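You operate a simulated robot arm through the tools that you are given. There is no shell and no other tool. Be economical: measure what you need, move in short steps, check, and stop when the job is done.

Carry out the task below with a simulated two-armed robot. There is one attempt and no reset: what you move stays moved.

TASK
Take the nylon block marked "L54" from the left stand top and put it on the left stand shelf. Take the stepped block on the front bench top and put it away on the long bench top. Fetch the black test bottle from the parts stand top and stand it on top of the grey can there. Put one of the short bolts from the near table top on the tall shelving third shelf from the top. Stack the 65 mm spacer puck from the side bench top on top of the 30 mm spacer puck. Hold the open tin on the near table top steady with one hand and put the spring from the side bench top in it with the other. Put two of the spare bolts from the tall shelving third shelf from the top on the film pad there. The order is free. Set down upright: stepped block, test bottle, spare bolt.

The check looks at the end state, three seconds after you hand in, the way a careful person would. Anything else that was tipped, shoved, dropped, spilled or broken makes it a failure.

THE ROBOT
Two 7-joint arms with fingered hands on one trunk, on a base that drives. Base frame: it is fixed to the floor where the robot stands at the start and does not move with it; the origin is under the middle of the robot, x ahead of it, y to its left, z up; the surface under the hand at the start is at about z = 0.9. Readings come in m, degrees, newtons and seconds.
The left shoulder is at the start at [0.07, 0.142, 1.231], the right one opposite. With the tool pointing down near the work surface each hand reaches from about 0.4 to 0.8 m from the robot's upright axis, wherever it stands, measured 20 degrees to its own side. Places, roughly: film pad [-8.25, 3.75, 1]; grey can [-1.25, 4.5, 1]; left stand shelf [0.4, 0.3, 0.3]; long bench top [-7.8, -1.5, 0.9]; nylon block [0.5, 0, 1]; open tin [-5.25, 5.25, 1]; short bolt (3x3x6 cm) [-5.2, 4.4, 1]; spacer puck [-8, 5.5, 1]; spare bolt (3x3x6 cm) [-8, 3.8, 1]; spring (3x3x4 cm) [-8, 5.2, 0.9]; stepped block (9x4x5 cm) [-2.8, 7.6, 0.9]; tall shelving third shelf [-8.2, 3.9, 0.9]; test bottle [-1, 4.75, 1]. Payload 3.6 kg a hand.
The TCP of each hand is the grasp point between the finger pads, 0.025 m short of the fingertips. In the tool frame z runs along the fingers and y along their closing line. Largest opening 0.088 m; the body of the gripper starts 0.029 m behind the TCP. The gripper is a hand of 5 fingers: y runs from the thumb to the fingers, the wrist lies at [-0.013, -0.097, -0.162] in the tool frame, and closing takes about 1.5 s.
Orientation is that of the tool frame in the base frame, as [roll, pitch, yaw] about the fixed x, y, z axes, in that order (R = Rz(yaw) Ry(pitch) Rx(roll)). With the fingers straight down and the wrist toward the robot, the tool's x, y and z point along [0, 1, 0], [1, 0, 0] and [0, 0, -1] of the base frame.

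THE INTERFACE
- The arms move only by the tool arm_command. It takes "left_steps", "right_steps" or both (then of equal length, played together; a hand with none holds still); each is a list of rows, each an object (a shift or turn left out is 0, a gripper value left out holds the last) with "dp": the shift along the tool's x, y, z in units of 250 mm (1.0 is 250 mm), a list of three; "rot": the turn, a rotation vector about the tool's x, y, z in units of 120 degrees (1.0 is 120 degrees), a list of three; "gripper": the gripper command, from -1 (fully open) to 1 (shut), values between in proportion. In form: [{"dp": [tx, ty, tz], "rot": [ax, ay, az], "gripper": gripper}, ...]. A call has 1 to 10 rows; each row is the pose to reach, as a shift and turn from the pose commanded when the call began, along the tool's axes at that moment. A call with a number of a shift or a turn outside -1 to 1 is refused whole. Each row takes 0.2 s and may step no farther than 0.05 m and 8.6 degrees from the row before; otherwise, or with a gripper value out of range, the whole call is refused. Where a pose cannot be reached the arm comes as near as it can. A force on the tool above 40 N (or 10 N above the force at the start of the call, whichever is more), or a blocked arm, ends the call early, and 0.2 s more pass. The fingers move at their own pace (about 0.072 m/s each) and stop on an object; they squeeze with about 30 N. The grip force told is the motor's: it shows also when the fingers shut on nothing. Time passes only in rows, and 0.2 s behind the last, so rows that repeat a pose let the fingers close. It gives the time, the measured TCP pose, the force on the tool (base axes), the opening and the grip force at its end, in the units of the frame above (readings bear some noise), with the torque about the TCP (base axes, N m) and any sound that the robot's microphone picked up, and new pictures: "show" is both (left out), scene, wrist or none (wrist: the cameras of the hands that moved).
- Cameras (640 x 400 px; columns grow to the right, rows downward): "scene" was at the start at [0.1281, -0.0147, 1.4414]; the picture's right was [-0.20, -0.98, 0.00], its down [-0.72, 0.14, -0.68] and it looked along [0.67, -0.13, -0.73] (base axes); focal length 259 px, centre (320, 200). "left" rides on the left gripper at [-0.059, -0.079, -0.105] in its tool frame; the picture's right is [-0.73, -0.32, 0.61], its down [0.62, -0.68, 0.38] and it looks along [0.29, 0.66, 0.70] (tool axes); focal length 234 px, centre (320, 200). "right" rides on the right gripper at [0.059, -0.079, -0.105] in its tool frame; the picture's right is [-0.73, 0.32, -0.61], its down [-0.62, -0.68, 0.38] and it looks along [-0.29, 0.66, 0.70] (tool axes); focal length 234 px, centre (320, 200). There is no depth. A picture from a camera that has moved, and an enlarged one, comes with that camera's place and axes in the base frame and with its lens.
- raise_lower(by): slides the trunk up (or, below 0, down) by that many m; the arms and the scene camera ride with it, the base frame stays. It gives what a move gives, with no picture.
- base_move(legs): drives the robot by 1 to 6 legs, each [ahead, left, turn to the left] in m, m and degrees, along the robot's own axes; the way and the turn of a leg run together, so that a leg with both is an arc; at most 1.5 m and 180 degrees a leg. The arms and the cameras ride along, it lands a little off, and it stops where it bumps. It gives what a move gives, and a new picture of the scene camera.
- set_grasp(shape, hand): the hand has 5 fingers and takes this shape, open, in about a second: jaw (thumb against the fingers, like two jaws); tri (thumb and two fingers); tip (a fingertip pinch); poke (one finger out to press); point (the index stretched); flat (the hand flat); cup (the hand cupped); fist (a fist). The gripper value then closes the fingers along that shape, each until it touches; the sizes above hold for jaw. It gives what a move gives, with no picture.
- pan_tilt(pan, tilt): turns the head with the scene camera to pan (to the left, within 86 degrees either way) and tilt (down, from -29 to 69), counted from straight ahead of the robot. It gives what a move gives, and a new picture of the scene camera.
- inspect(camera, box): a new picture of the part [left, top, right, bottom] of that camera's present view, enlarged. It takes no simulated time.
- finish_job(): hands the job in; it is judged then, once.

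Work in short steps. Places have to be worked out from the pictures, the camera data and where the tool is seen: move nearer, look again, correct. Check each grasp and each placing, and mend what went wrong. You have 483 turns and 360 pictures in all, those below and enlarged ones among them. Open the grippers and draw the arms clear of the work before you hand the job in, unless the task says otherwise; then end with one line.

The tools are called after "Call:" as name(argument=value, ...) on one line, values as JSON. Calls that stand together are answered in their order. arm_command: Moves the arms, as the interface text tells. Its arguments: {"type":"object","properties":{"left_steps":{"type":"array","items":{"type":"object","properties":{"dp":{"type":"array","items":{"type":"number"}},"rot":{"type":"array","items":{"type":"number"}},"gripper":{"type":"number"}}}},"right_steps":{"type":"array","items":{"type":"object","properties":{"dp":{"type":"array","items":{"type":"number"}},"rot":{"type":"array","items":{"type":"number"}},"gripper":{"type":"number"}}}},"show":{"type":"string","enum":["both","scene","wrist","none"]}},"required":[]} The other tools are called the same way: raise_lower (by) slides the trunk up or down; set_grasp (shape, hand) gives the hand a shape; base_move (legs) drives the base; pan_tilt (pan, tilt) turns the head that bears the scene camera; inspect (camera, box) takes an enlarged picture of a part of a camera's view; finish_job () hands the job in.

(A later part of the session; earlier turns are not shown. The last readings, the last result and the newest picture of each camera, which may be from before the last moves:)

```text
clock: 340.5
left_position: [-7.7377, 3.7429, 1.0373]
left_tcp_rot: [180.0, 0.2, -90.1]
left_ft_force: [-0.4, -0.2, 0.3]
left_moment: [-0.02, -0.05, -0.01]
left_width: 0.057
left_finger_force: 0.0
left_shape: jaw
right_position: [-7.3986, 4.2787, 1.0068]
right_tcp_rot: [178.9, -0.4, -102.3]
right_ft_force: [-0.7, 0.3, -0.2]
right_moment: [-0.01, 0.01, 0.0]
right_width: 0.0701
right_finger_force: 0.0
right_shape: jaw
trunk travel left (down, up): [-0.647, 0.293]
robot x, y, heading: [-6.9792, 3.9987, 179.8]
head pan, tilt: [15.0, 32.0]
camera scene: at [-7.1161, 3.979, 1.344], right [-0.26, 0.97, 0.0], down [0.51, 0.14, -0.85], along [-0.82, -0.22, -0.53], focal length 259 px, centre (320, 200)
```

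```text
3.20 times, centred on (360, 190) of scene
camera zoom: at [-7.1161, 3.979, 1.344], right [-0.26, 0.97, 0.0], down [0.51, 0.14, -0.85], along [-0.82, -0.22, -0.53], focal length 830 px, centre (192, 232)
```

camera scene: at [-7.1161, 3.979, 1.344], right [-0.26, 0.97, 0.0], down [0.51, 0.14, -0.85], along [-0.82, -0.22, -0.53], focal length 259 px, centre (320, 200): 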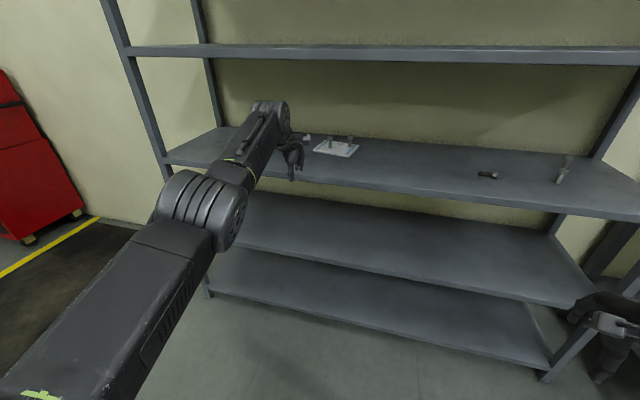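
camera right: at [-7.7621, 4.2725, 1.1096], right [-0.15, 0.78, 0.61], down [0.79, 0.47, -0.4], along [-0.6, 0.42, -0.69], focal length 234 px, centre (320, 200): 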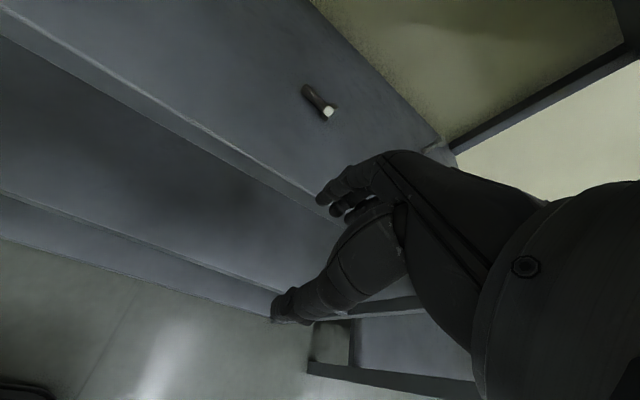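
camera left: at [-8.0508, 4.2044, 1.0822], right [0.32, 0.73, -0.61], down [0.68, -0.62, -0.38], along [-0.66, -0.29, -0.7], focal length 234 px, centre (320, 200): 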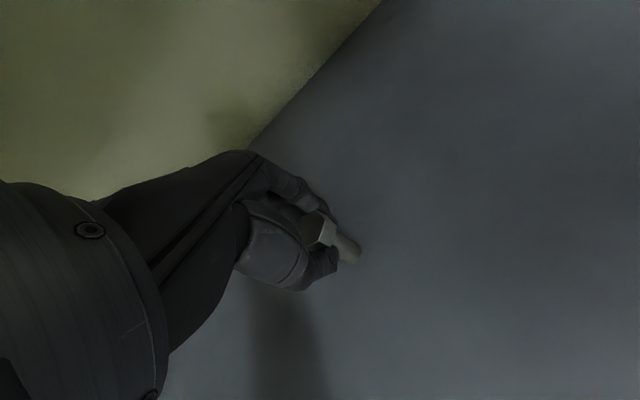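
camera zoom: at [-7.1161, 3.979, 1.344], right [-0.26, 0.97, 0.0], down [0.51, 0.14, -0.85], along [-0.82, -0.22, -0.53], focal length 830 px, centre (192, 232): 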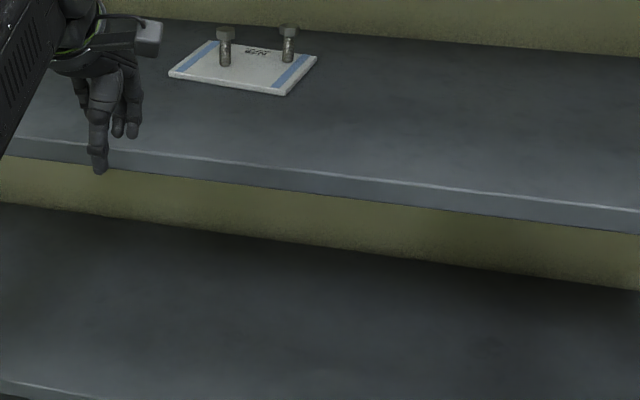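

Both upright. I raise the trunk and strafe right to the side bench.

Call:
raise_lower(by=0.12)

Call:
base_move(legs=[[0.1, -0.75, 0], [0, -0.75, 0]])

Call:
pan_tilt(pan=0, tilt=38)

```text
clock: 342.0
left_position: [-7.7378, 3.7428, 1.1577]
left_tcp_rot: [180.0, 0.1, -90.1]
left_ft_force: [-0.7, -0.3, 0.6]
left_moment: [0.02, 0.01, 0.0]
left_width: 0.0569
left_finger_force: 0.0
left_shape: jaw
right_position: [-7.3985, 4.2798, 1.1266]
right_tcp_rot: [178.8, -0.5, -102.2]
right_ft_force: [-0.2, 0.2, -0.3]
right_moment: [-0.02, -0.02, 0.01]
right_width: 0.0702
right_finger_force: 0.1
right_shape: jaw
trunk travel left (down, up): [-0.767, 0.173]
robot x, y, heading: [-6.9786, 4.0038, 179.8]
head pan, tilt: [15.0, 32.0]
```

```text
clock: 349.8
left_position: [-7.8287, 5.2498, 1.1575]
left_tcp_rot: [-180.0, 0.1, -90.5]
left_ft_force: [-1.1, 0.6, -0.5]
left_moment: [-0.01, -0.02, 0.0]
left_width: 0.0568
left_finger_force: 0.0
left_shape: jaw
right_position: [-7.4854, 5.7844, 1.1264]
right_tcp_rot: [178.8, -0.5, -102.6]
right_ft_force: [0.2, 0.4, -0.2]
right_moment: [0.0, 0.01, -0.04]
right_width: 0.0703
right_finger_force: 0.1
right_shape: jaw
trunk travel left (down, up): [-0.767, 0.173]
robot x, y, heading: [-7.07, 5.5023, 179.6]
head pan, tilt: [15.0, 32.0]
camera scene: at [-7.2053, 5.4822, 1.464], right [-0.25, 0.97, 0.0], down [0.51, 0.13, -0.85], along [-0.82, -0.21, -0.53], focal length 259 px, centre (320, 200)
```

scene: 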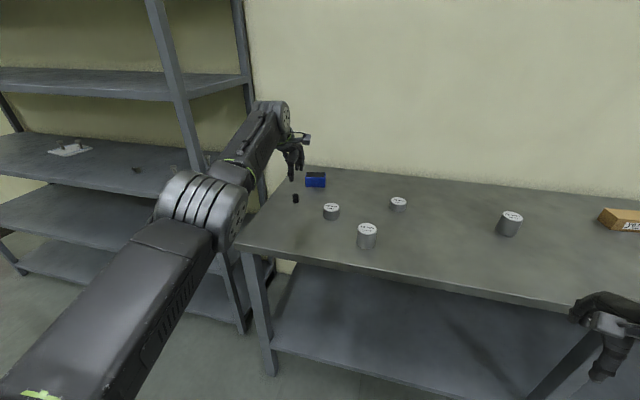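

```text
clock: 350.6
left_position: [-7.8289, 5.2512, 1.1579]
left_tcp_rot: [180.0, 0.1, -90.4]
left_ft_force: [-0.1, 0.7, 0.5]
left_moment: [0.02, 0.02, 0.0]
left_width: 0.057
left_finger_force: 0.0
left_shape: jaw
right_position: [-7.4846, 5.7844, 1.1267]
right_tcp_rot: [178.9, -0.4, -102.6]
right_ft_force: [0.1, -0.4, 0.2]
right_moment: [0.0, 0.01, 0.02]
right_width: 0.0702
right_finger_force: 0.1
right_shape: jaw
trunk travel left (down, up): [-0.767, 0.173]
robot x, y, heading: [-7.069, 5.5035, 179.5]
head pan, tilt: [0.0, 38.0]
camera scene: at [-7.2049, 5.5062, 1.4548], right [0.01, 1.0, 0.0], down [0.62, -0.01, -0.79], along [-0.79, 0.01, -0.62], focal length 259 px, centre (320, 200)
```

scene: 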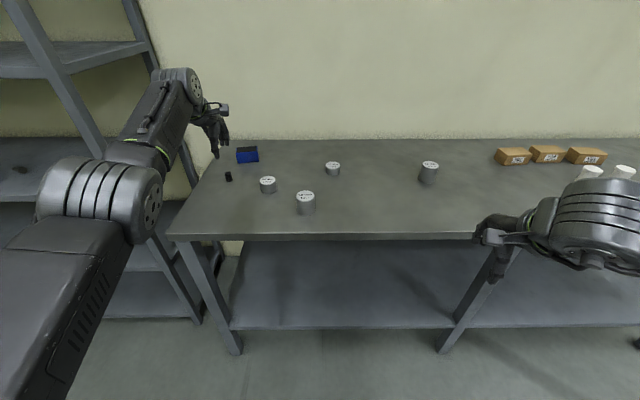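

I enlarge the pucks and the items on the bench's left to read labels.

Call:
inspect(camera="scene", box=[200, 130, 350, 230])

Call:
inspect(camera="scene", box=[310, 140, 460, 230])

```text
4.00 times, centred on (275, 180) of scene
camera zoom: at [-7.2049, 5.5062, 1.4548], right [0.01, 1.0, 0.0], down [0.62, -0.01, -0.79], along [-0.79, 0.01, -0.62], focal length 1038 px, centre (500, 280)
```

zoom: 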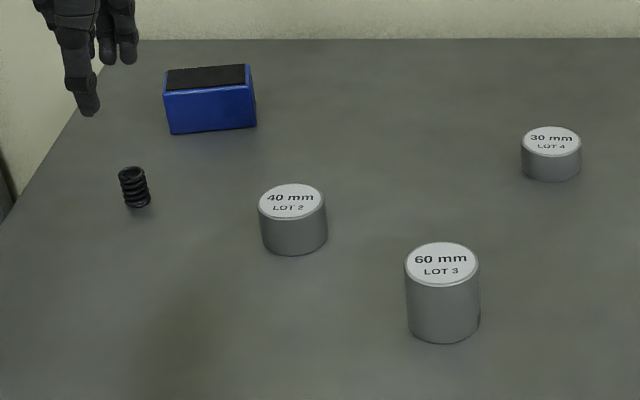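

```text
4.27 times, centred on (385, 185) of scene
camera zoom: at [-7.2049, 5.5062, 1.4548], right [0.01, 1.0, 0.0], down [0.62, -0.01, -0.79], along [-0.79, 0.01, -0.62], focal length 1107 px, centre (43, 264)
```

zoom: 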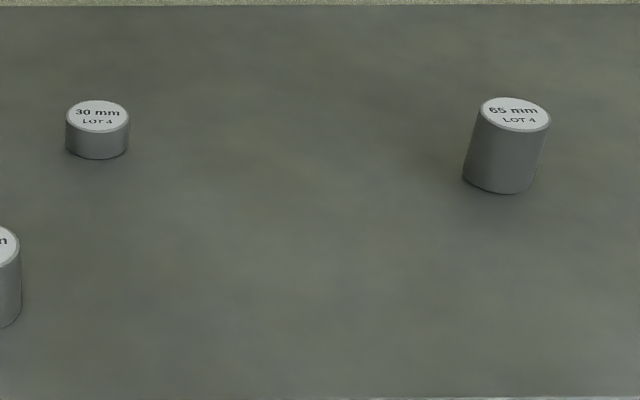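

65 mm puck ≈[-8.041, 5.922], 30 mm puck ≈[-8.102, 5.565] (Ø58 mm); the spring stands near [-7.97, 5.2]. I retract the left hand, straighten the right, and drive closer.

Call:
arm_command(left_steps=[{"dp": [0, -0.15, 0]}, {"dp": [0, -0.3, 0]}, {"dp": [0, -0.45, 0]}, {"dp": [0, -0.6, 0]}], right_steps=[{"dp": [0, 0, 0], "rot": [0.009, -0.0033, -0.05], "gripper": -1}, {"dp": [0, 0, 0], "rot": [0.009, -0.0033, -0.105]}, {"dp": [0, 0, 0], "rot": [0.009, -0.0033, -0.105]}, {"dp": [0, 0, 0], "rot": [0.009, -0.0033, -0.105]}], show="none")

Call:
base_move(legs=[[0.4, -0.1, 0.5]])

Call:
pan_tilt(pan=-15, tilt=42)

```text
clock: 351.6
left_position: [-7.6771, 5.2478, 1.1582]
left_tcp_rot: [180.0, 0.2, -90.4]
left_ft_force: [-0.3, -0.3, -0.7]
left_moment: [0.03, 0.0, 0.01]
left_width: 0.057
left_finger_force: 0.0
left_shape: jaw
right_position: [-7.4841, 5.7829, 1.126]
right_tcp_rot: [179.8, 0.2, -89.9]
right_ft_force: [0.3, -0.3, 0.1]
right_moment: [0.0, 0.04, -0.02]
right_width: 0.0874
right_finger_force: 0.1
right_shape: jaw
trunk travel left (down, up): [-0.767, 0.173]
robot x, y, heading: [-7.0689, 5.5039, 179.3]
head pan, tilt: [0.0, 38.0]
```

```text
clock: 354.1
left_position: [-8.0697, 5.3463, 1.1583]
left_tcp_rot: [-180.0, 0.1, -89.9]
left_ft_force: [-0.2, 0.0, -0.5]
left_moment: [0.01, 0.05, 0.0]
left_width: 0.057
left_finger_force: 0.0
left_shape: jaw
right_position: [-7.8805, 5.8835, 1.1269]
right_tcp_rot: [180.0, 0.3, -89.4]
right_ft_force: [0.3, 0.1, -1.0]
right_moment: [-0.03, -0.02, 0.03]
right_width: 0.0876
right_finger_force: 0.1
right_shape: jaw
trunk travel left (down, up): [-0.767, 0.173]
robot x, y, heading: [-7.4615, 5.6072, 179.8]
head pan, tilt: [0.0, 38.0]
camera scene: at [-7.5974, 5.6075, 1.4549], right [0.0, 1.0, 0.0], down [0.62, 0.0, -0.79], along [-0.79, 0.0, -0.62], focal length 259 px, centre (320, 200)
```

scene: 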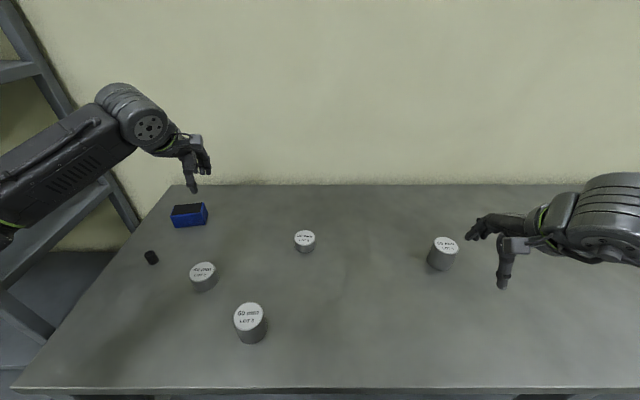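

```text
clock: 354.9
left_position: [-8.0711, 5.3469, 1.157]
left_tcp_rot: [-180.0, 0.1, -90.0]
left_ft_force: [-0.8, -0.3, 0.1]
left_moment: [-0.04, -0.01, 0.01]
left_width: 0.0568
left_finger_force: 0.1
left_shape: jaw
right_position: [-7.8815, 5.8851, 1.1263]
right_tcp_rot: [-180.0, 0.1, -89.5]
right_ft_force: [-0.1, 0.1, 0.2]
right_moment: [-0.01, 0.01, 0.04]
right_width: 0.0875
right_finger_force: 0.1
right_shape: jaw
trunk travel left (down, up): [-0.767, 0.173]
robot x, y, heading: [-7.4615, 5.6088, 179.9]
head pan, tilt: [-15.0, 42.0]
camera scene: at [-7.5933, 5.6294, 1.4488], right [0.26, 0.97, 0.0], down [0.65, -0.17, -0.74], along [-0.72, 0.19, -0.67], focal length 259 px, centre (320, 200)
```

scene: 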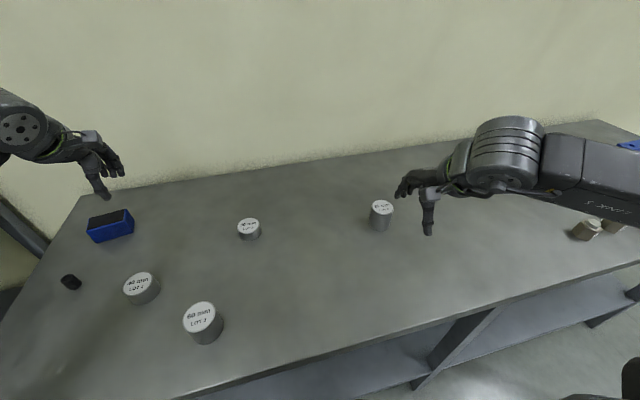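

Positions confirmed by the second view. I move the right hand above the 65 mm puck.

Call:
arm_command(right_steps=[{"dp": [-0.04, 0.16, 0]}, {"dp": [-0.08, 0.32, 0]}, {"dp": [-0.12, 0.48, 0.1]}, {"dp": [-0.152, 0.639, 0.2]}, {"dp": [-0.152, 0.639, 0.36]}], show="wrist")

Call:
inspect(camera="scene", box=[330, 150, 450, 250])

```text
clock: 356.1
left_position: [-8.0709, 5.3472, 1.1588]
left_tcp_rot: [180.0, 0.0, -89.9]
left_ft_force: [0.1, -0.4, -0.4]
left_moment: [0.03, -0.01, 0.06]
left_width: 0.0571
left_finger_force: 0.3
left_shape: jaw
right_position: [-8.0418, 5.9227, 1.035]
right_tcp_rot: [179.9, 0.0, -89.5]
right_ft_force: [-0.2, 1.1, -0.2]
right_moment: [0.03, -0.01, 0.0]
right_width: 0.0876
right_finger_force: 0.1
right_shape: jaw
trunk travel left (down, up): [-0.767, 0.173]
robot x, y, heading: [-7.4628, 5.6065, 179.9]
head pan, tilt: [-15.0, 42.0]
camera right: at [-7.9632, 5.8637, 1.1402], right [-0.33, 0.72, 0.61], down [0.68, 0.63, -0.38], along [-0.66, 0.29, -0.69], focal length 234 px, centre (320, 200)
```

right: 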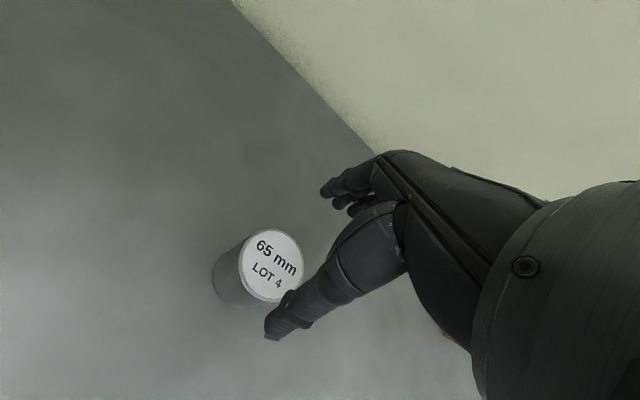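

```text
4.00 times, centred on (390, 200) of scene
camera zoom: at [-7.5924, 5.63, 1.4489], right [0.26, 0.97, 0.0], down [0.65, -0.17, -0.74], along [-0.72, 0.19, -0.67], focal length 1038 px, centre (40, 200)
```

zoom: 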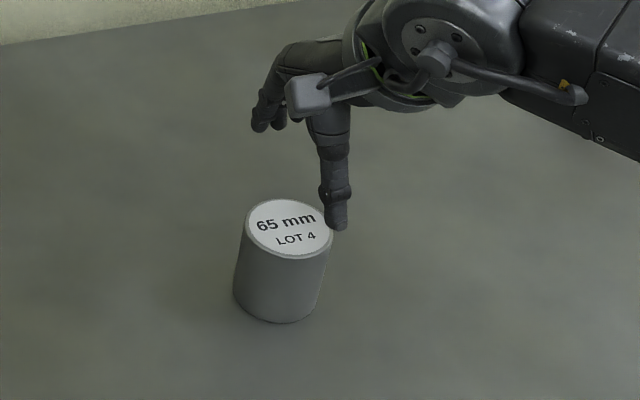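

Centred. I descend to z≈0.943 and close.

Call:
arm_command(right_steps=[{"dp": [0, -0.014, 0.1]}, {"dp": [0, -0.014, 0.22]}, {"dp": [0, -0.014, 0.32]}, {"dp": [0, -0.014, 0.368]}, {"dp": [0, -0.014, 0.368], "gripper": 1}, {"dp": [0, -0.014, 0.368]}, {"dp": [0, -0.014, 0.368]}, {"dp": [0, -0.014, 0.368]}, {"dp": [0, -0.014, 0.368]}], show="none")

Call:
arm_command(right_steps=[{"dp": [0, 0, -0.03]}, {"dp": [0, 0, -0.12]}, {"dp": [0, 0, -0.28]}, {"dp": [0, 0, -0.4]}], show="both")

```text
clock: 358.1
left_position: [-8.0701, 5.345, 1.1584]
left_tcp_rot: [179.9, 0.1, -89.9]
left_ft_force: [-0.6, -0.7, 0.5]
left_moment: [-0.02, -0.01, -0.02]
left_width: 0.0568
left_finger_force: 0.2
left_shape: jaw
right_position: [-8.0389, 5.9208, 0.9443]
right_tcp_rot: [179.8, 0.2, -89.5]
right_ft_force: [-2.3, -2.4, 9.2]
right_moment: [0.03, -0.27, -0.05]
right_width: 0.0579
right_finger_force: 30.1
right_shape: jaw
trunk travel left (down, up): [-0.767, 0.173]
robot x, y, heading: [-7.464, 5.6093, 179.6]
head pan, tilt: [-15.0, 42.0]
```

```text
clock: 359.1
left_position: [-8.0707, 5.3474, 1.1573]
left_tcp_rot: [-180.0, 0.1, -89.9]
left_ft_force: [0.3, -0.3, 0.8]
left_moment: [0.03, -0.02, 0.0]
left_width: 0.0568
left_finger_force: 0.1
left_shape: jaw
right_position: [-8.0386, 5.9217, 1.0438]
right_tcp_rot: [179.9, 0.2, -89.5]
right_ft_force: [-0.5, 0.4, -4.6]
right_moment: [-0.01, -0.02, 0.0]
right_width: 0.0578
right_finger_force: 30.0
right_shape: jaw
trunk travel left (down, up): [-0.767, 0.173]
robot x, y, heading: [-7.4618, 5.6059, 179.9]
head pan, tilt: [-15.0, 42.0]
camera scene: at [-7.5937, 5.6299, 1.4487], right [0.26, 0.97, 0.0], down [0.65, -0.17, -0.74], along [-0.72, 0.19, -0.67], focal length 259 px, centre (320, 200)
camera right: at [-7.9593, 5.8638, 1.1488], right [-0.33, 0.72, 0.61], down [0.68, 0.63, -0.38], along [-0.66, 0.29, -0.7], focal length 234 px, centre (320, 200)
```

scene: 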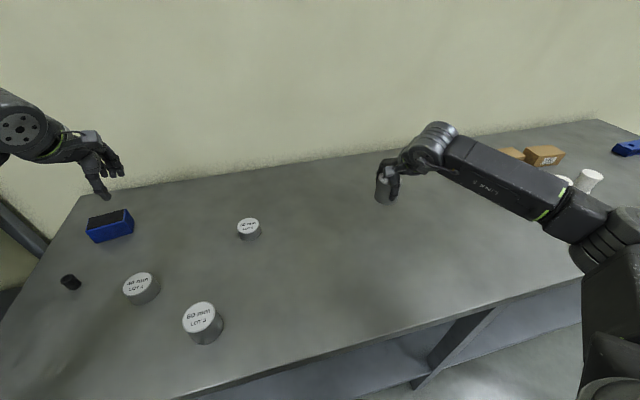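
right: 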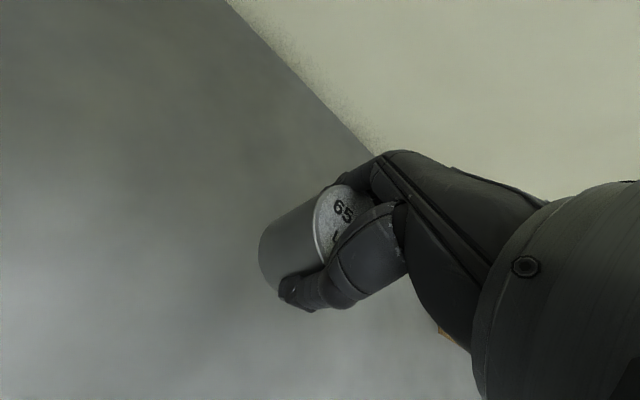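

Puck held. I carry it left toward the 30 mm puck.

Call:
arm_command(right_steps=[{"dp": [0.18, 0.03, -0.04]}, {"dp": [0.36, 0.06, -0.08]}, {"dp": [0.54, 0.1, -0.08]}, {"dp": [0.72, 0.14, -0.08]}, {"dp": [0.9, 0.18, -0.08]}, {"dp": [1.0, 0.2, -0.08]}], show="wrist")

Call:
inspect(camera="scene", box=[210, 150, 370, 250])

```text
clock: 360.5
left_position: [-8.0703, 5.3463, 1.1559]
left_tcp_rot: [-179.9, 0.1, -89.9]
left_ft_force: [0.2, -0.5, 0.9]
left_moment: [0.01, 0.02, 0.02]
left_width: 0.057
left_finger_force: 0.0
left_shape: jaw
right_position: [-8.086, 5.6705, 1.0635]
right_tcp_rot: [179.9, 0.1, -89.5]
right_ft_force: [-0.2, -0.3, -5.0]
right_moment: [-0.01, -0.02, -0.01]
right_width: 0.0579
right_finger_force: 29.7
right_shape: jaw
trunk travel left (down, up): [-0.767, 0.173]
robot x, y, heading: [-7.4581, 5.6082, 179.9]
head pan, tilt: [-15.0, 42.0]
camera right: at [-8.0072, 5.6114, 1.168], right [-0.33, 0.72, 0.61], down [0.68, 0.63, -0.38], along [-0.66, 0.29, -0.69], focal length 234 px, centre (320, 200)
```

right: 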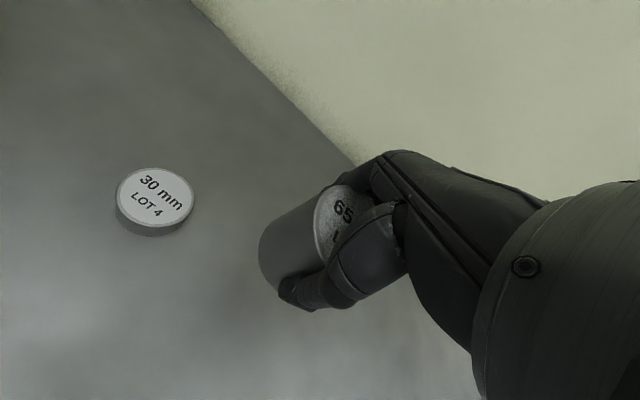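

```text
4.00 times, centred on (290, 200) of scene
camera zoom: at [-7.5939, 5.6286, 1.4487], right [0.26, 0.97, 0.0], down [0.65, -0.17, -0.74], along [-0.72, 0.19, -0.67], focal length 1038 px, centre (440, 200)
```

zoom: 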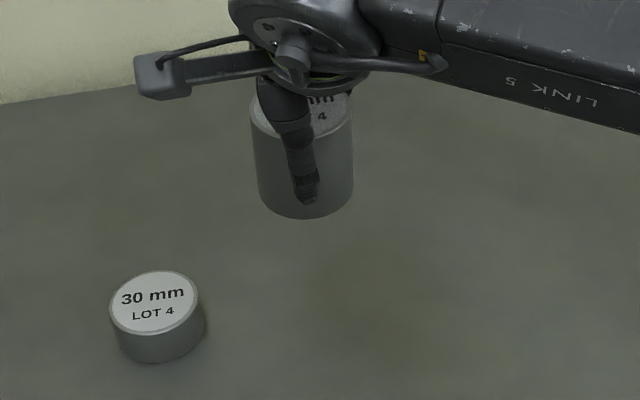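

Refined 30 mm puck centre [-8.102, 5.564]. I move above it and come down to ~1 cm clearance.

Call:
arm_command(right_steps=[{"dp": [0.14, 0.022, 0]}, {"dp": [0.28, 0.045, 0]}, {"dp": [0.4255, 0.068, 0]}, {"dp": [0.4255, 0.068, 0.12]}, {"dp": [0.4255, 0.068, 0.24]}, {"dp": [0.4255, 0.068, 0.3]}], show="wrist")

Call:
inspect(camera="scene", box=[200, 170, 300, 260])

```text
clock: 361.9
left_position: [-8.0702, 5.3462, 1.1571]
left_tcp_rot: [-180.0, 0.1, -89.9]
left_ft_force: [-0.3, 0.1, 0.1]
left_moment: [0.02, 0.03, -0.04]
left_width: 0.0571
left_finger_force: 0.1
left_shape: jaw
right_position: [-8.1015, 5.5642, 0.9869]
right_tcp_rot: [179.9, 0.2, -89.5]
right_ft_force: [-0.2, -1.0, -4.8]
right_moment: [0.01, -0.05, -0.01]
right_width: 0.0581
right_finger_force: 29.9
right_shape: jaw
trunk travel left (down, up): [-0.767, 0.173]
robot x, y, heading: [-7.4576, 5.6032, 179.9]
head pan, tilt: [-15.0, 42.0]
camera right: at [-8.023, 5.5053, 1.0917], right [-0.33, 0.72, 0.61], down [0.68, 0.63, -0.38], along [-0.66, 0.29, -0.69], focal length 234 px, centre (320, 200)
```

right: 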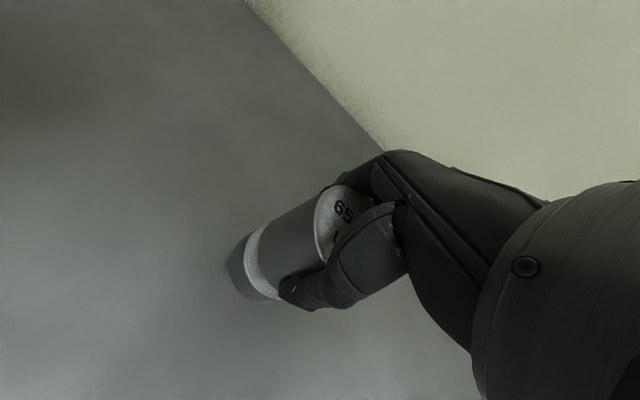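

```text
4.44 times, centred on (250, 215) of scene
camera zoom: at [-7.5938, 5.6286, 1.4488], right [0.26, 0.97, 0.0], down [0.65, -0.17, -0.74], along [-0.72, 0.19, -0.67], focal length 1153 px, centre (631, 133)
```

zoom: 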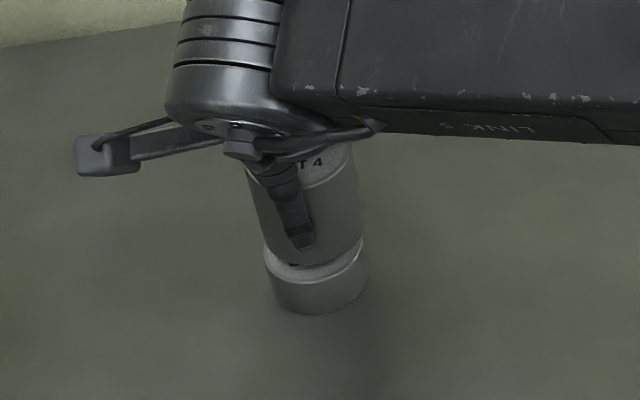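

Well aligned. I lower to contact.

Call:
arm_command(right_steps=[{"dp": [0, 0, 0.02]}, {"dp": [0, 0, 0.036]}, {"dp": [0, 0, 0.046]}, {"dp": [0, 0, 0.054]}, {"dp": [0, 0, 0.06]}], show="none")

Call:
inspect(camera="scene", box=[200, 170, 300, 260])

```text
clock: 363.1
left_position: [-8.0698, 5.3472, 1.1579]
left_tcp_rot: [-179.9, 0.0, -89.9]
left_ft_force: [0.9, 0.9, 0.3]
left_moment: [-0.01, -0.01, -0.02]
left_width: 0.0571
left_finger_force: 0.1
left_shape: jaw
right_position: [-8.1026, 5.5642, 0.9739]
right_tcp_rot: [179.7, 0.2, -89.4]
right_ft_force: [-1.1, -1.4, 9.2]
right_moment: [0.1, -0.27, 0.0]
right_width: 0.0581
right_finger_force: 29.8
right_shape: jaw
trunk travel left (down, up): [-0.767, 0.173]
robot x, y, heading: [-7.4603, 5.6077, 180.2]
head pan, tilt: [-15.0, 42.0]
```

```text
4.44 times, centred on (250, 215) of scene
camera zoom: at [-7.5914, 5.629, 1.4492], right [0.26, 0.97, 0.0], down [0.65, -0.17, -0.74], along [-0.72, 0.19, -0.67], focal length 1153 px, centre (631, 133)
```

zoom: 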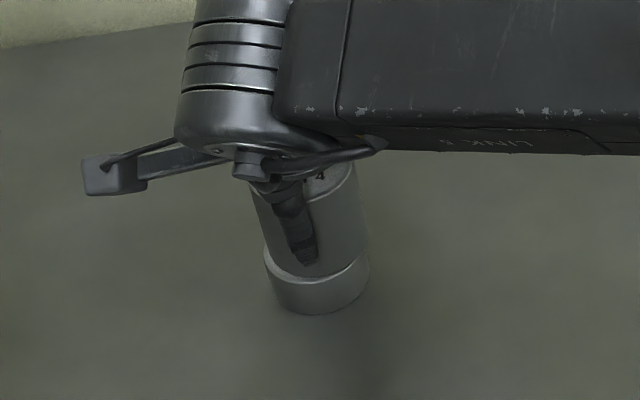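

Seated flush and centred. I open and rise straight up.

Call:
arm_command(right_steps=[{"dp": [0, 0, -0.004], "gripper": 0}, {"dp": [0, 0, -0.004], "gripper": -0.5}, {"dp": [0, 0, -0.004], "gripper": -1}, {"dp": [0, 0, -0.004]}, {"dp": [0, 0, -0.004]}, {"dp": [0, 0, -0.05]}, {"dp": [0, 0, -0.18]}, {"dp": [0, 0, -0.35]}, {"dp": [0, 0, -0.5]}], show="both")

```text
clock: 365.1
left_position: [-8.069, 5.3468, 1.1579]
left_tcp_rot: [179.9, 0.1, -90.0]
left_ft_force: [-1.0, 0.2, -0.6]
left_moment: [0.01, 0.04, -0.01]
left_width: 0.0567
left_finger_force: 0.0
left_shape: jaw
right_position: [-8.101, 5.5646, 1.1001]
right_tcp_rot: [179.9, 0.1, -89.5]
right_ft_force: [-0.1, 0.6, -0.3]
right_moment: [0.0, 0.01, 0.0]
right_width: 0.0878
right_finger_force: 0.1
right_shape: jaw
trunk travel left (down, up): [-0.767, 0.173]
robot x, y, heading: [-7.4652, 5.6051, 179.6]
head pan, tilt: [-15.0, 42.0]
camera scene: at [-7.592, 5.6292, 1.4489], right [0.26, 0.97, 0.0], down [0.65, -0.17, -0.74], along [-0.72, 0.19, -0.67], focal length 259 px, centre (320, 200)
camera right: at [-8.0214, 5.5061, 1.2049], right [-0.33, 0.72, 0.61], down [0.68, 0.63, -0.38], along [-0.66, 0.29, -0.69], focal length 234 px, centre (320, 200)
```

scene: 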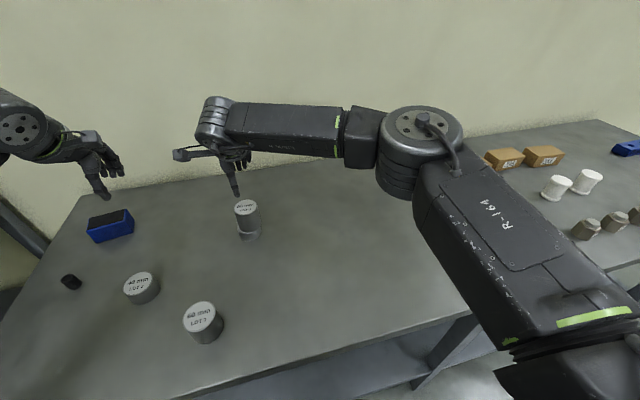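
right: 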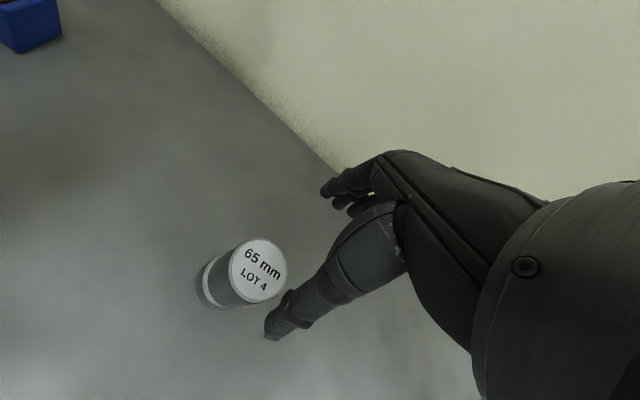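

The 65 mm puck stands on the 30 mm one. Spring is at ≈[-8.034, 5.169]; I move the left hand above it.

Call:
arm_command(left_steps=[{"dp": [0.12, -0.024, 0.06], "gripper": -0.5}, {"dp": [0.24, -0.047, 0.12]}, {"dp": [0.36, -0.07, 0.18]}, {"dp": [0.48, -0.094, 0.26]}, {"dp": [0.6, -0.117, 0.36]}, {"dp": [0.712, -0.14, 0.5]}], right_steps=[{"dp": [0, 0, -0.05]}, {"dp": [-0.1, 0, -0.1]}, {"dp": [-0.2, 0, -0.1]}, {"dp": [-0.3, 0, -0.1]}, {"dp": [-0.4, 0, -0.1]}, {"dp": [-0.5, 0, -0.1]}], show="both")

```text
clock: 366.5
left_position: [-8.0355, 5.1684, 1.0334]
left_tcp_rot: [180.0, 0.1, -90.0]
left_ft_force: [-0.1, 0.4, 0.5]
left_moment: [-0.01, -0.03, 0.01]
left_width: 0.0656
left_finger_force: 0.1
left_shape: jaw
right_position: [-8.1021, 5.6896, 1.1243]
right_tcp_rot: [179.8, 0.1, -89.5]
right_ft_force: [0.5, -0.3, 0.3]
right_moment: [-0.01, 0.0, -0.02]
right_width: 0.0881
right_finger_force: 0.0
right_shape: jaw
trunk travel left (down, up): [-0.767, 0.173]
robot x, y, heading: [-7.4615, 5.6102, 180.1]
head pan, tilt: [-15.0, 42.0]
camera scene: at [-7.5927, 5.6295, 1.4489], right [0.26, 0.97, 0.0], down [0.65, -0.17, -0.74], along [-0.72, 0.19, -0.67], focal length 259 px, centre (320, 200)
camera right: at [-8.023, 5.6303, 1.229], right [-0.33, 0.72, 0.61], down [0.67, 0.63, -0.38], along [-0.66, 0.29, -0.69], focal length 234 px, centre (320, 200)
camera left: at [-7.9582, 5.2282, 1.1383], right [0.32, 0.73, -0.61], down [0.68, -0.62, -0.38], along [-0.66, -0.29, -0.7], focal length 234 px, centre (320, 200)
```

scene: 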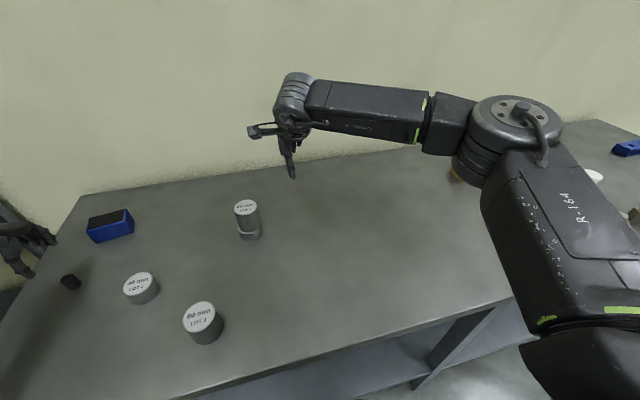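
right: 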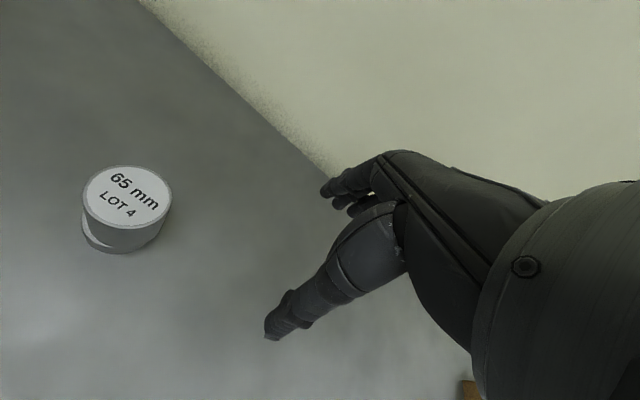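
left: 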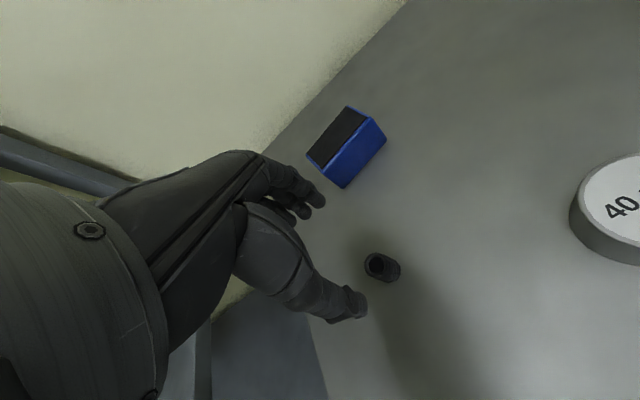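

Spring is right under the hand. I descend and close.

Call:
arm_command(left_steps=[{"dp": [0, 0, 0.12]}, {"dp": [0, 0, 0.26]}, {"dp": [0, 0, 0.37]}, {"dp": [0, 0, 0.414]}, {"dp": [0, 0, 0.414], "gripper": 1}, {"dp": [0, 0, 0.414]}, {"dp": [0, 0, 0.414]}, {"dp": [0, 0, 0.414]}, {"dp": [0, 0, 0.414]}], show="none")

Call:
arm_command(left_steps=[{"dp": [0, 0, -0.1]}, {"dp": [0, 0, -0.28]}, {"dp": [0, 0, -0.46]}, {"dp": [0, 0, -0.64]}, {"dp": [0, 0, -0.8]}], show="wrist")

```text
clock: 368.5
left_position: [-8.0358, 5.1694, 0.9301]
left_tcp_rot: [-179.9, 0.1, -89.9]
left_ft_force: [0.8, 0.7, -0.2]
left_moment: [-0.01, -0.01, 0.0]
left_width: 0.0167
left_finger_force: 30.0
left_shape: jaw
right_position: [-8.1029, 5.6897, 1.1235]
right_tcp_rot: [179.9, 0.1, -89.5]
right_ft_force: [-0.7, 0.0, 0.4]
right_moment: [0.02, 0.02, 0.01]
right_width: 0.0877
right_finger_force: 0.0
right_shape: jaw
trunk travel left (down, up): [-0.767, 0.173]
robot x, y, heading: [-7.4644, 5.6066, 179.8]
head pan, tilt: [-15.0, 42.0]
```

```text
clock: 369.7
left_position: [-8.0336, 5.1707, 1.1306]
left_tcp_rot: [-179.9, 0.1, -89.9]
left_ft_force: [0.4, -0.3, -1.0]
left_moment: [-0.04, 0.01, 0.01]
left_width: 0.0164
left_finger_force: 29.6
left_shape: jaw
right_position: [-8.1018, 5.6893, 1.1237]
right_tcp_rot: [179.9, 0.1, -89.4]
right_ft_force: [-0.9, -0.2, -0.5]
right_moment: [-0.01, 0.0, -0.01]
right_width: 0.0878
right_finger_force: 0.0
right_shape: jaw
trunk travel left (down, up): [-0.767, 0.173]
robot x, y, heading: [-7.4611, 5.6111, 179.7]
head pan, tilt: [-15.0, 42.0]
camera left: at [-7.9568, 5.2292, 1.2355], right [0.32, 0.73, -0.61], down [0.68, -0.62, -0.38], along [-0.66, -0.29, -0.7], focal length 234 px, centre (320, 200)
```

left: 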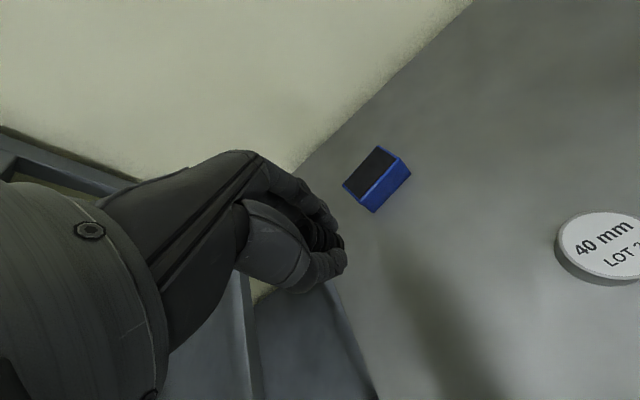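

Spring held. I back away, turn around to face the near table.

Call:
base_move(legs=[[-0.95, 0, 0], [0, 0, -180], [0, -0.35, 0]])

Call:
pan_tilt(pan=0, tilt=38)

```text
clock: 383.9
left_position: [-5.9456, 5.6854, 1.1291]
left_tcp_rot: [-180.0, 0.1, 88.9]
left_ft_force: [0.3, 1.4, 0.0]
left_moment: [0.03, 0.03, 0.0]
left_width: 0.0158
left_finger_force: 30.0
left_shape: jaw
right_position: [-5.8873, 5.1655, 1.1241]
right_tcp_rot: [179.9, 0.2, 89.3]
right_ft_force: [-0.5, 0.3, -0.3]
right_moment: [0.0, 0.0, -0.01]
right_width: 0.088
right_finger_force: 0.1
right_shape: jaw
trunk travel left (down, up): [-0.767, 0.173]
robot x, y, heading: [-6.5265, 5.2616, -1.5]
head pan, tilt: [-15.0, 42.0]
camera scene: at [-6.3965, 5.2376, 1.4489], right [-0.28, -0.96, 0.0], down [-0.64, 0.19, -0.74], along [0.71, -0.21, -0.67], focal length 259 px, centre (320, 200)
```

scene: 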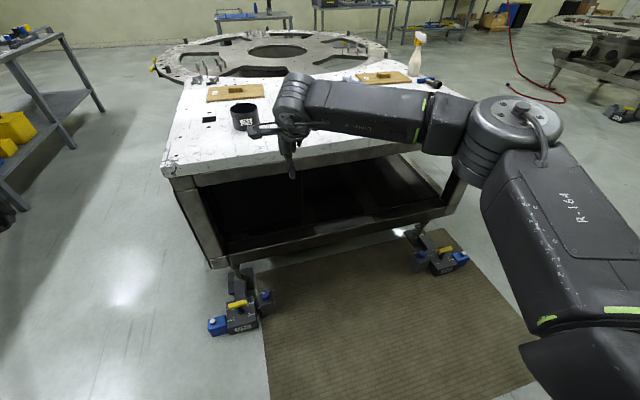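

```text
clock: 384.6
left_position: [-5.9452, 5.6847, 1.1293]
left_tcp_rot: [180.0, 0.0, 88.8]
left_ft_force: [1.3, 0.3, 0.5]
left_moment: [-0.01, 0.02, -0.03]
left_width: 0.0161
left_finger_force: 30.2
left_shape: jaw
right_position: [-5.8886, 5.163, 1.1249]
right_tcp_rot: [179.9, 0.0, 89.3]
right_ft_force: [0.6, -1.0, -0.1]
right_moment: [0.02, 0.02, -0.02]
right_width: 0.0879
right_finger_force: 0.2
right_shape: jaw
trunk travel left (down, up): [-0.767, 0.173]
robot x, y, heading: [-6.53, 5.2575, -1.5]
head pan, tilt: [0.0, 38.0]
camera scene: at [-6.3906, 5.2573, 1.4548], right [-0.02, -1.0, 0.0], down [-0.62, 0.01, -0.79], along [0.79, -0.02, -0.62], focal length 259 px, centre (320, 200)
```

scene: 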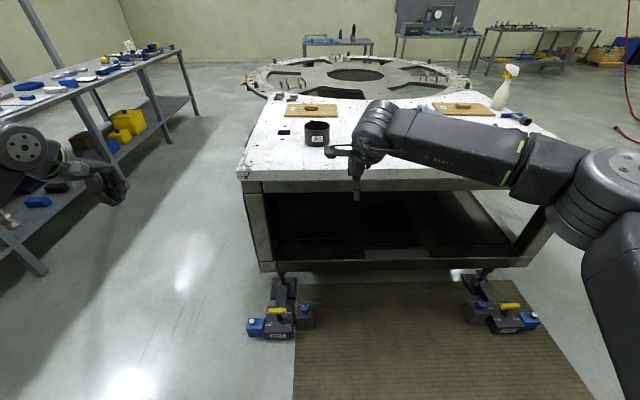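

Tin ≈[-5.31, 5.245]; floor items at x≥-5.77, y 5.27–5.62. I approach at y≈4.95 with a 24° left heading so the tin is straight ahead.

Call:
base_move(legs=[[0, -0.3, 0], [0, 0, 25.5], [0.57, -0.26, 0]])

Call:
pan_tilt(pan=0, tilt=45)

```text
clock: 388.7
left_position: [-6.2161, 5.6127, 1.1296]
left_tcp_rot: [-179.9, 0.1, 113.7]
left_ft_force: [-0.3, 0.1, -0.9]
left_moment: [-0.03, 0.03, 0.0]
left_width: 0.0159
left_finger_force: 30.0
left_shape: jaw
right_position: [-5.9441, 5.1646, 1.1238]
right_tcp_rot: [179.9, 0.2, 114.2]
right_ft_force: [-0.1, 0.3, -0.3]
right_moment: [-0.01, 0.03, 0.02]
right_width: 0.0876
right_finger_force: 0.0
right_shape: jaw
trunk travel left (down, up): [-0.767, 0.173]
robot x, y, heading: [-6.5643, 4.9819, 24.0]
head pan, tilt: [0.0, 38.0]
stopped in leg 3: the robot was blocked; the commanded pose is now the measured one
camera scene: at [-6.4381, 5.0381, 1.4548], right [0.4, -0.92, 0.0], down [-0.56, -0.25, -0.79], along [0.72, 0.32, -0.62], focal length 259 px, centre (320, 200)
```

scene: 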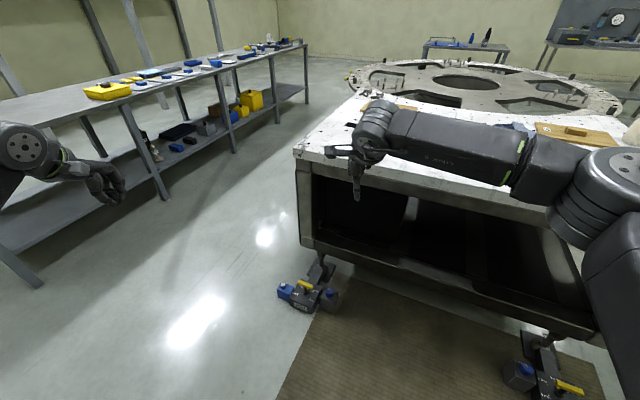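

```text
clock: 389.4
left_position: [-6.2158, 5.6135, 1.1301]
left_tcp_rot: [-179.9, 0.1, 113.9]
left_ft_force: [-1.0, 1.2, -0.7]
left_moment: [-0.03, -0.01, -0.02]
left_width: 0.016
left_finger_force: 30.1
left_shape: jaw
right_position: [-5.9445, 5.1651, 1.1239]
right_tcp_rot: [179.9, 0.2, 114.4]
right_ft_force: [0.2, -0.1, -0.2]
right_moment: [-0.02, 0.02, 0.01]
right_width: 0.0878
right_finger_force: 0.2
right_shape: jaw
trunk travel left (down, up): [-0.767, 0.173]
robot x, y, heading: [-6.5605, 4.9847, 23.8]
head pan, tilt: [0.0, 45.0]
camera scene: at [-6.4426, 5.0369, 1.4446], right [0.4, -0.92, 0.0], down [-0.65, -0.29, -0.71], along [0.65, 0.28, -0.71], focal length 259 px, centre (320, 200)
```

scene: 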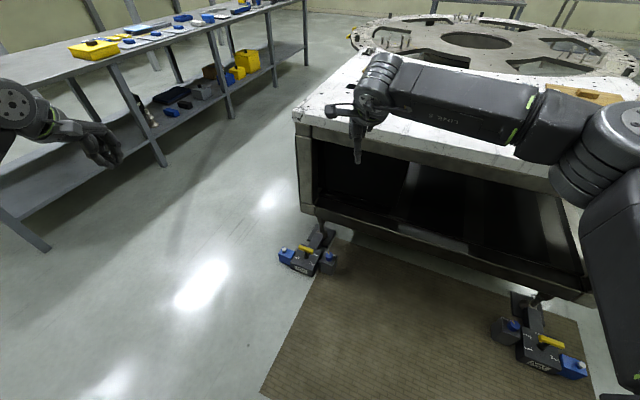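

The base reports blocked though nothing is close ahead. I look down to the right side for an obstacle.

Call:
pan_tilt(pan=-50, tilt=60)

Call:
pan_tilt(pan=40, tilt=60)

```text
clock: 390.6
left_position: [-6.2149, 5.6133, 1.1304]
left_tcp_rot: [-180.0, 0.1, 113.9]
left_ft_force: [0.4, 0.0, -0.1]
left_moment: [0.01, -0.02, 0.0]
left_width: 0.0158
left_finger_force: 30.2
left_shape: jaw
right_position: [-5.9437, 5.1655, 1.1247]
right_tcp_rot: [179.8, 0.2, 114.3]
right_ft_force: [-0.7, 0.3, -0.2]
right_moment: [-0.01, -0.04, 0.01]
right_width: 0.0879
right_finger_force: 0.0
right_shape: jaw
trunk travel left (down, up): [-0.767, 0.173]
robot x, y, heading: [-6.5611, 4.9781, 23.8]
head pan, tilt: [-50.0, 60.0]
camera scene: at [-6.457, 4.9742, 1.4252], right [-0.44, -0.9, 0.0], down [-0.78, 0.38, -0.5], along [0.45, -0.22, -0.87], focal length 259 px, centre (320, 200)
```

scene: 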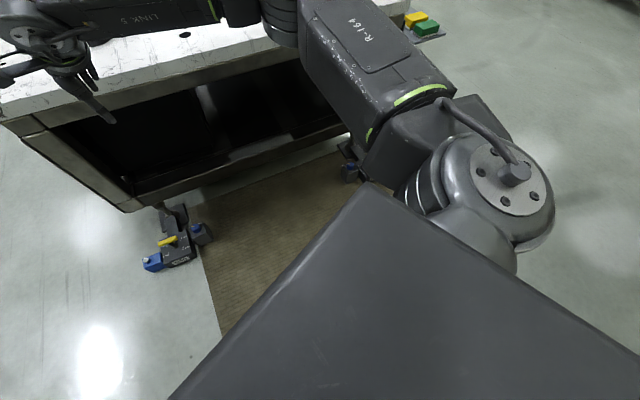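

```text
clock: 392.2
left_position: [-6.2141, 5.6131, 1.1313]
left_tcp_rot: [-180.0, 0.2, 113.9]
left_ft_force: [-0.5, 0.3, 0.0]
left_moment: [0.01, 0.0, -0.03]
left_width: 0.0158
left_finger_force: 30.1
left_shape: jaw
right_position: [-5.9431, 5.1661, 1.1243]
right_tcp_rot: [179.9, 0.2, 114.3]
right_ft_force: [0.0, -0.3, 0.1]
right_moment: [-0.01, -0.02, 0.03]
right_width: 0.0881
right_finger_force: 0.0
right_shape: jaw
trunk travel left (down, up): [-0.767, 0.173]
robot x, y, heading: [-6.559, 4.9808, 23.6]
head pan, tilt: [40.0, 60.0]
camera scene: at [-6.4873, 5.0633, 1.4251], right [0.9, -0.44, 0.0], down [-0.38, -0.78, -0.5], along [0.22, 0.45, -0.87], focal length 259 px, centre (320, 200)
```

scene: 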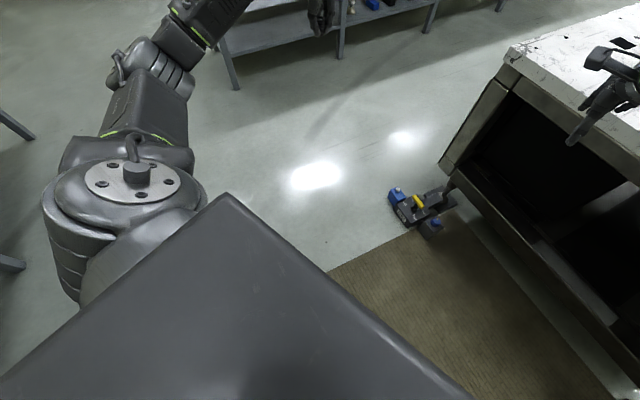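

No obstacle seen. I try a small straight move.

Call:
base_move(legs=[[0.15, 0, 0]])

```text
clock: 393.4
left_position: [-6.2049, 5.6751, 1.1305]
left_tcp_rot: [179.9, 0.0, 113.0]
left_ft_force: [-0.3, 0.4, -0.8]
left_moment: [0.0, 0.0, -0.04]
left_width: 0.0161
left_finger_force: 29.8
left_shape: jaw
right_position: [-5.9402, 5.2231, 1.1234]
right_tcp_rot: [179.9, 0.2, 113.5]
right_ft_force: [0.3, -0.1, 0.6]
right_moment: [0.0, 0.02, -0.02]
right_width: 0.0878
right_finger_force: 0.1
right_shape: jaw
trunk travel left (down, up): [-0.767, 0.173]
robot x, y, heading: [-6.5607, 5.0544, 22.8]
head pan, tilt: [40.0, 60.0]
stopped in leg 1: the robot was blocked; the commanded pose is now the measured one
camera scene: at [-6.4857, 5.1292, 1.425], right [0.89, -0.46, 0.0], down [-0.39, -0.77, -0.5], along [0.23, 0.44, -0.87], focal length 259 px, centre (320, 200)
```

scene: 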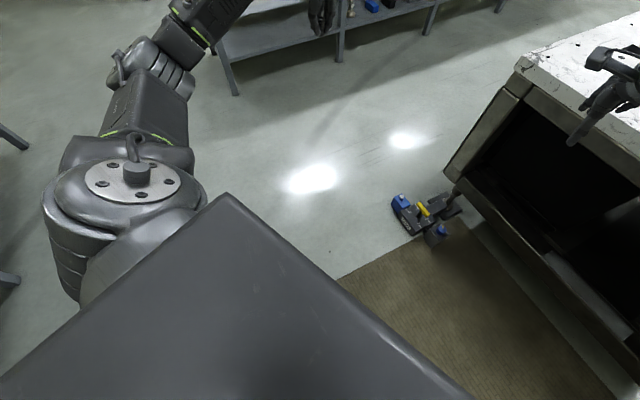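

It slides sideways but is blocked in +x, maybe by the mat edge. Earlier I entered from the south at x≈-6.45 without trouble, so I repeat that route.

Call:
base_move(legs=[[-0.2, 0, 0], [0, 0, 66], [-1.2, 0, 0], [0, -0.28, 0], [1.0, 0, 0]])

```text
clock: 409.9
left_position: [-6.892, 5.3587, 1.1313]
left_tcp_rot: [179.8, 0.1, 178.8]
left_ft_force: [-0.1, -0.9, 0.3]
left_moment: [-0.01, 0.0, 0.02]
left_width: 0.016
left_finger_force: 30.2
left_shape: jaw
right_position: [-6.3705, 5.4141, 1.1254]
right_tcp_rot: [179.9, 0.2, 179.2]
right_ft_force: [-0.3, 0.1, -0.1]
right_moment: [-0.03, 0.02, 0.01]
right_width: 0.0879
right_finger_force: 0.0
right_shape: jaw
trunk travel left (down, up): [-0.767, 0.173]
robot x, y, heading: [-6.4712, 4.7803, 88.6]
head pan, tilt: [40.0, 60.0]
camera scene: at [-6.5214, 4.8794, 1.4261], right [0.78, 0.62, 0.01], down [0.55, -0.68, -0.49], along [-0.3, 0.39, -0.87], focal length 259 px, centre (320, 200)
```

scene: 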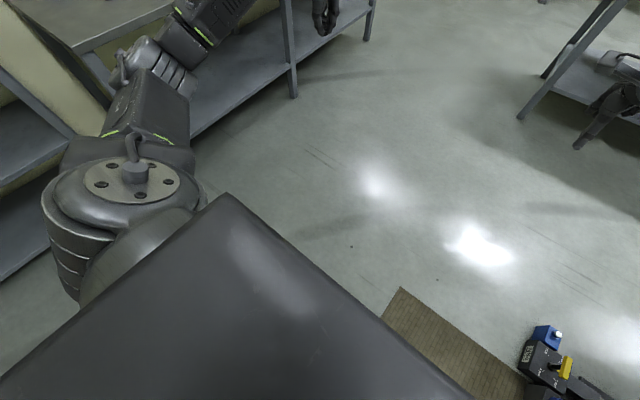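

I turn to face +x here, as before, and advance in a short leg.

Call:
base_move(legs=[[0, 0, -90], [0.25, 0, 0]])

```text
clock: 415.5
left_position: [-5.6403, 5.1907, 1.1372]
left_tcp_rot: [179.8, -0.5, 89.2]
left_ft_force: [-0.3, 0.1, -0.2]
left_moment: [0.06, -0.03, 0.03]
left_width: 0.0155
left_finger_force: 29.8
left_shape: jaw
right_position: [-5.5798, 4.6693, 1.1263]
right_tcp_rot: [179.7, -0.5, 89.7]
right_ft_force: [0.1, -0.2, -0.1]
right_moment: [-0.03, -0.03, 0.0]
right_width: 0.0877
right_finger_force: 0.0
right_shape: jaw
trunk travel left (down, up): [-0.767, 0.173]
robot x, y, heading: [-6.2141, 4.7707, -0.9]
head pan, tilt: [40.0, 60.0]
camera scene: at [-6.1184, 4.8145, 1.4284], right [0.63, -0.78, 0.0], down [-0.67, -0.55, -0.5], along [0.39, 0.32, -0.86], focal length 259 px, centre (320, 200)
```

scene: 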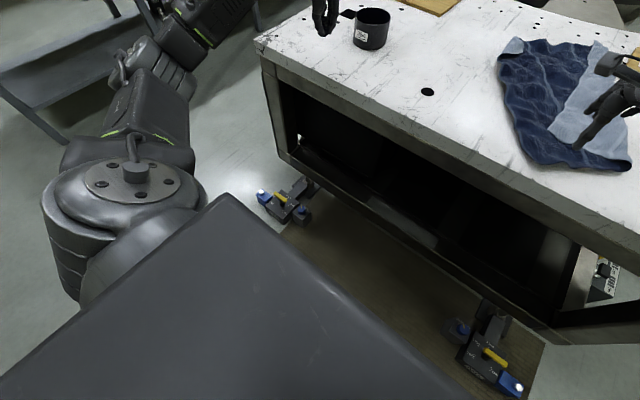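

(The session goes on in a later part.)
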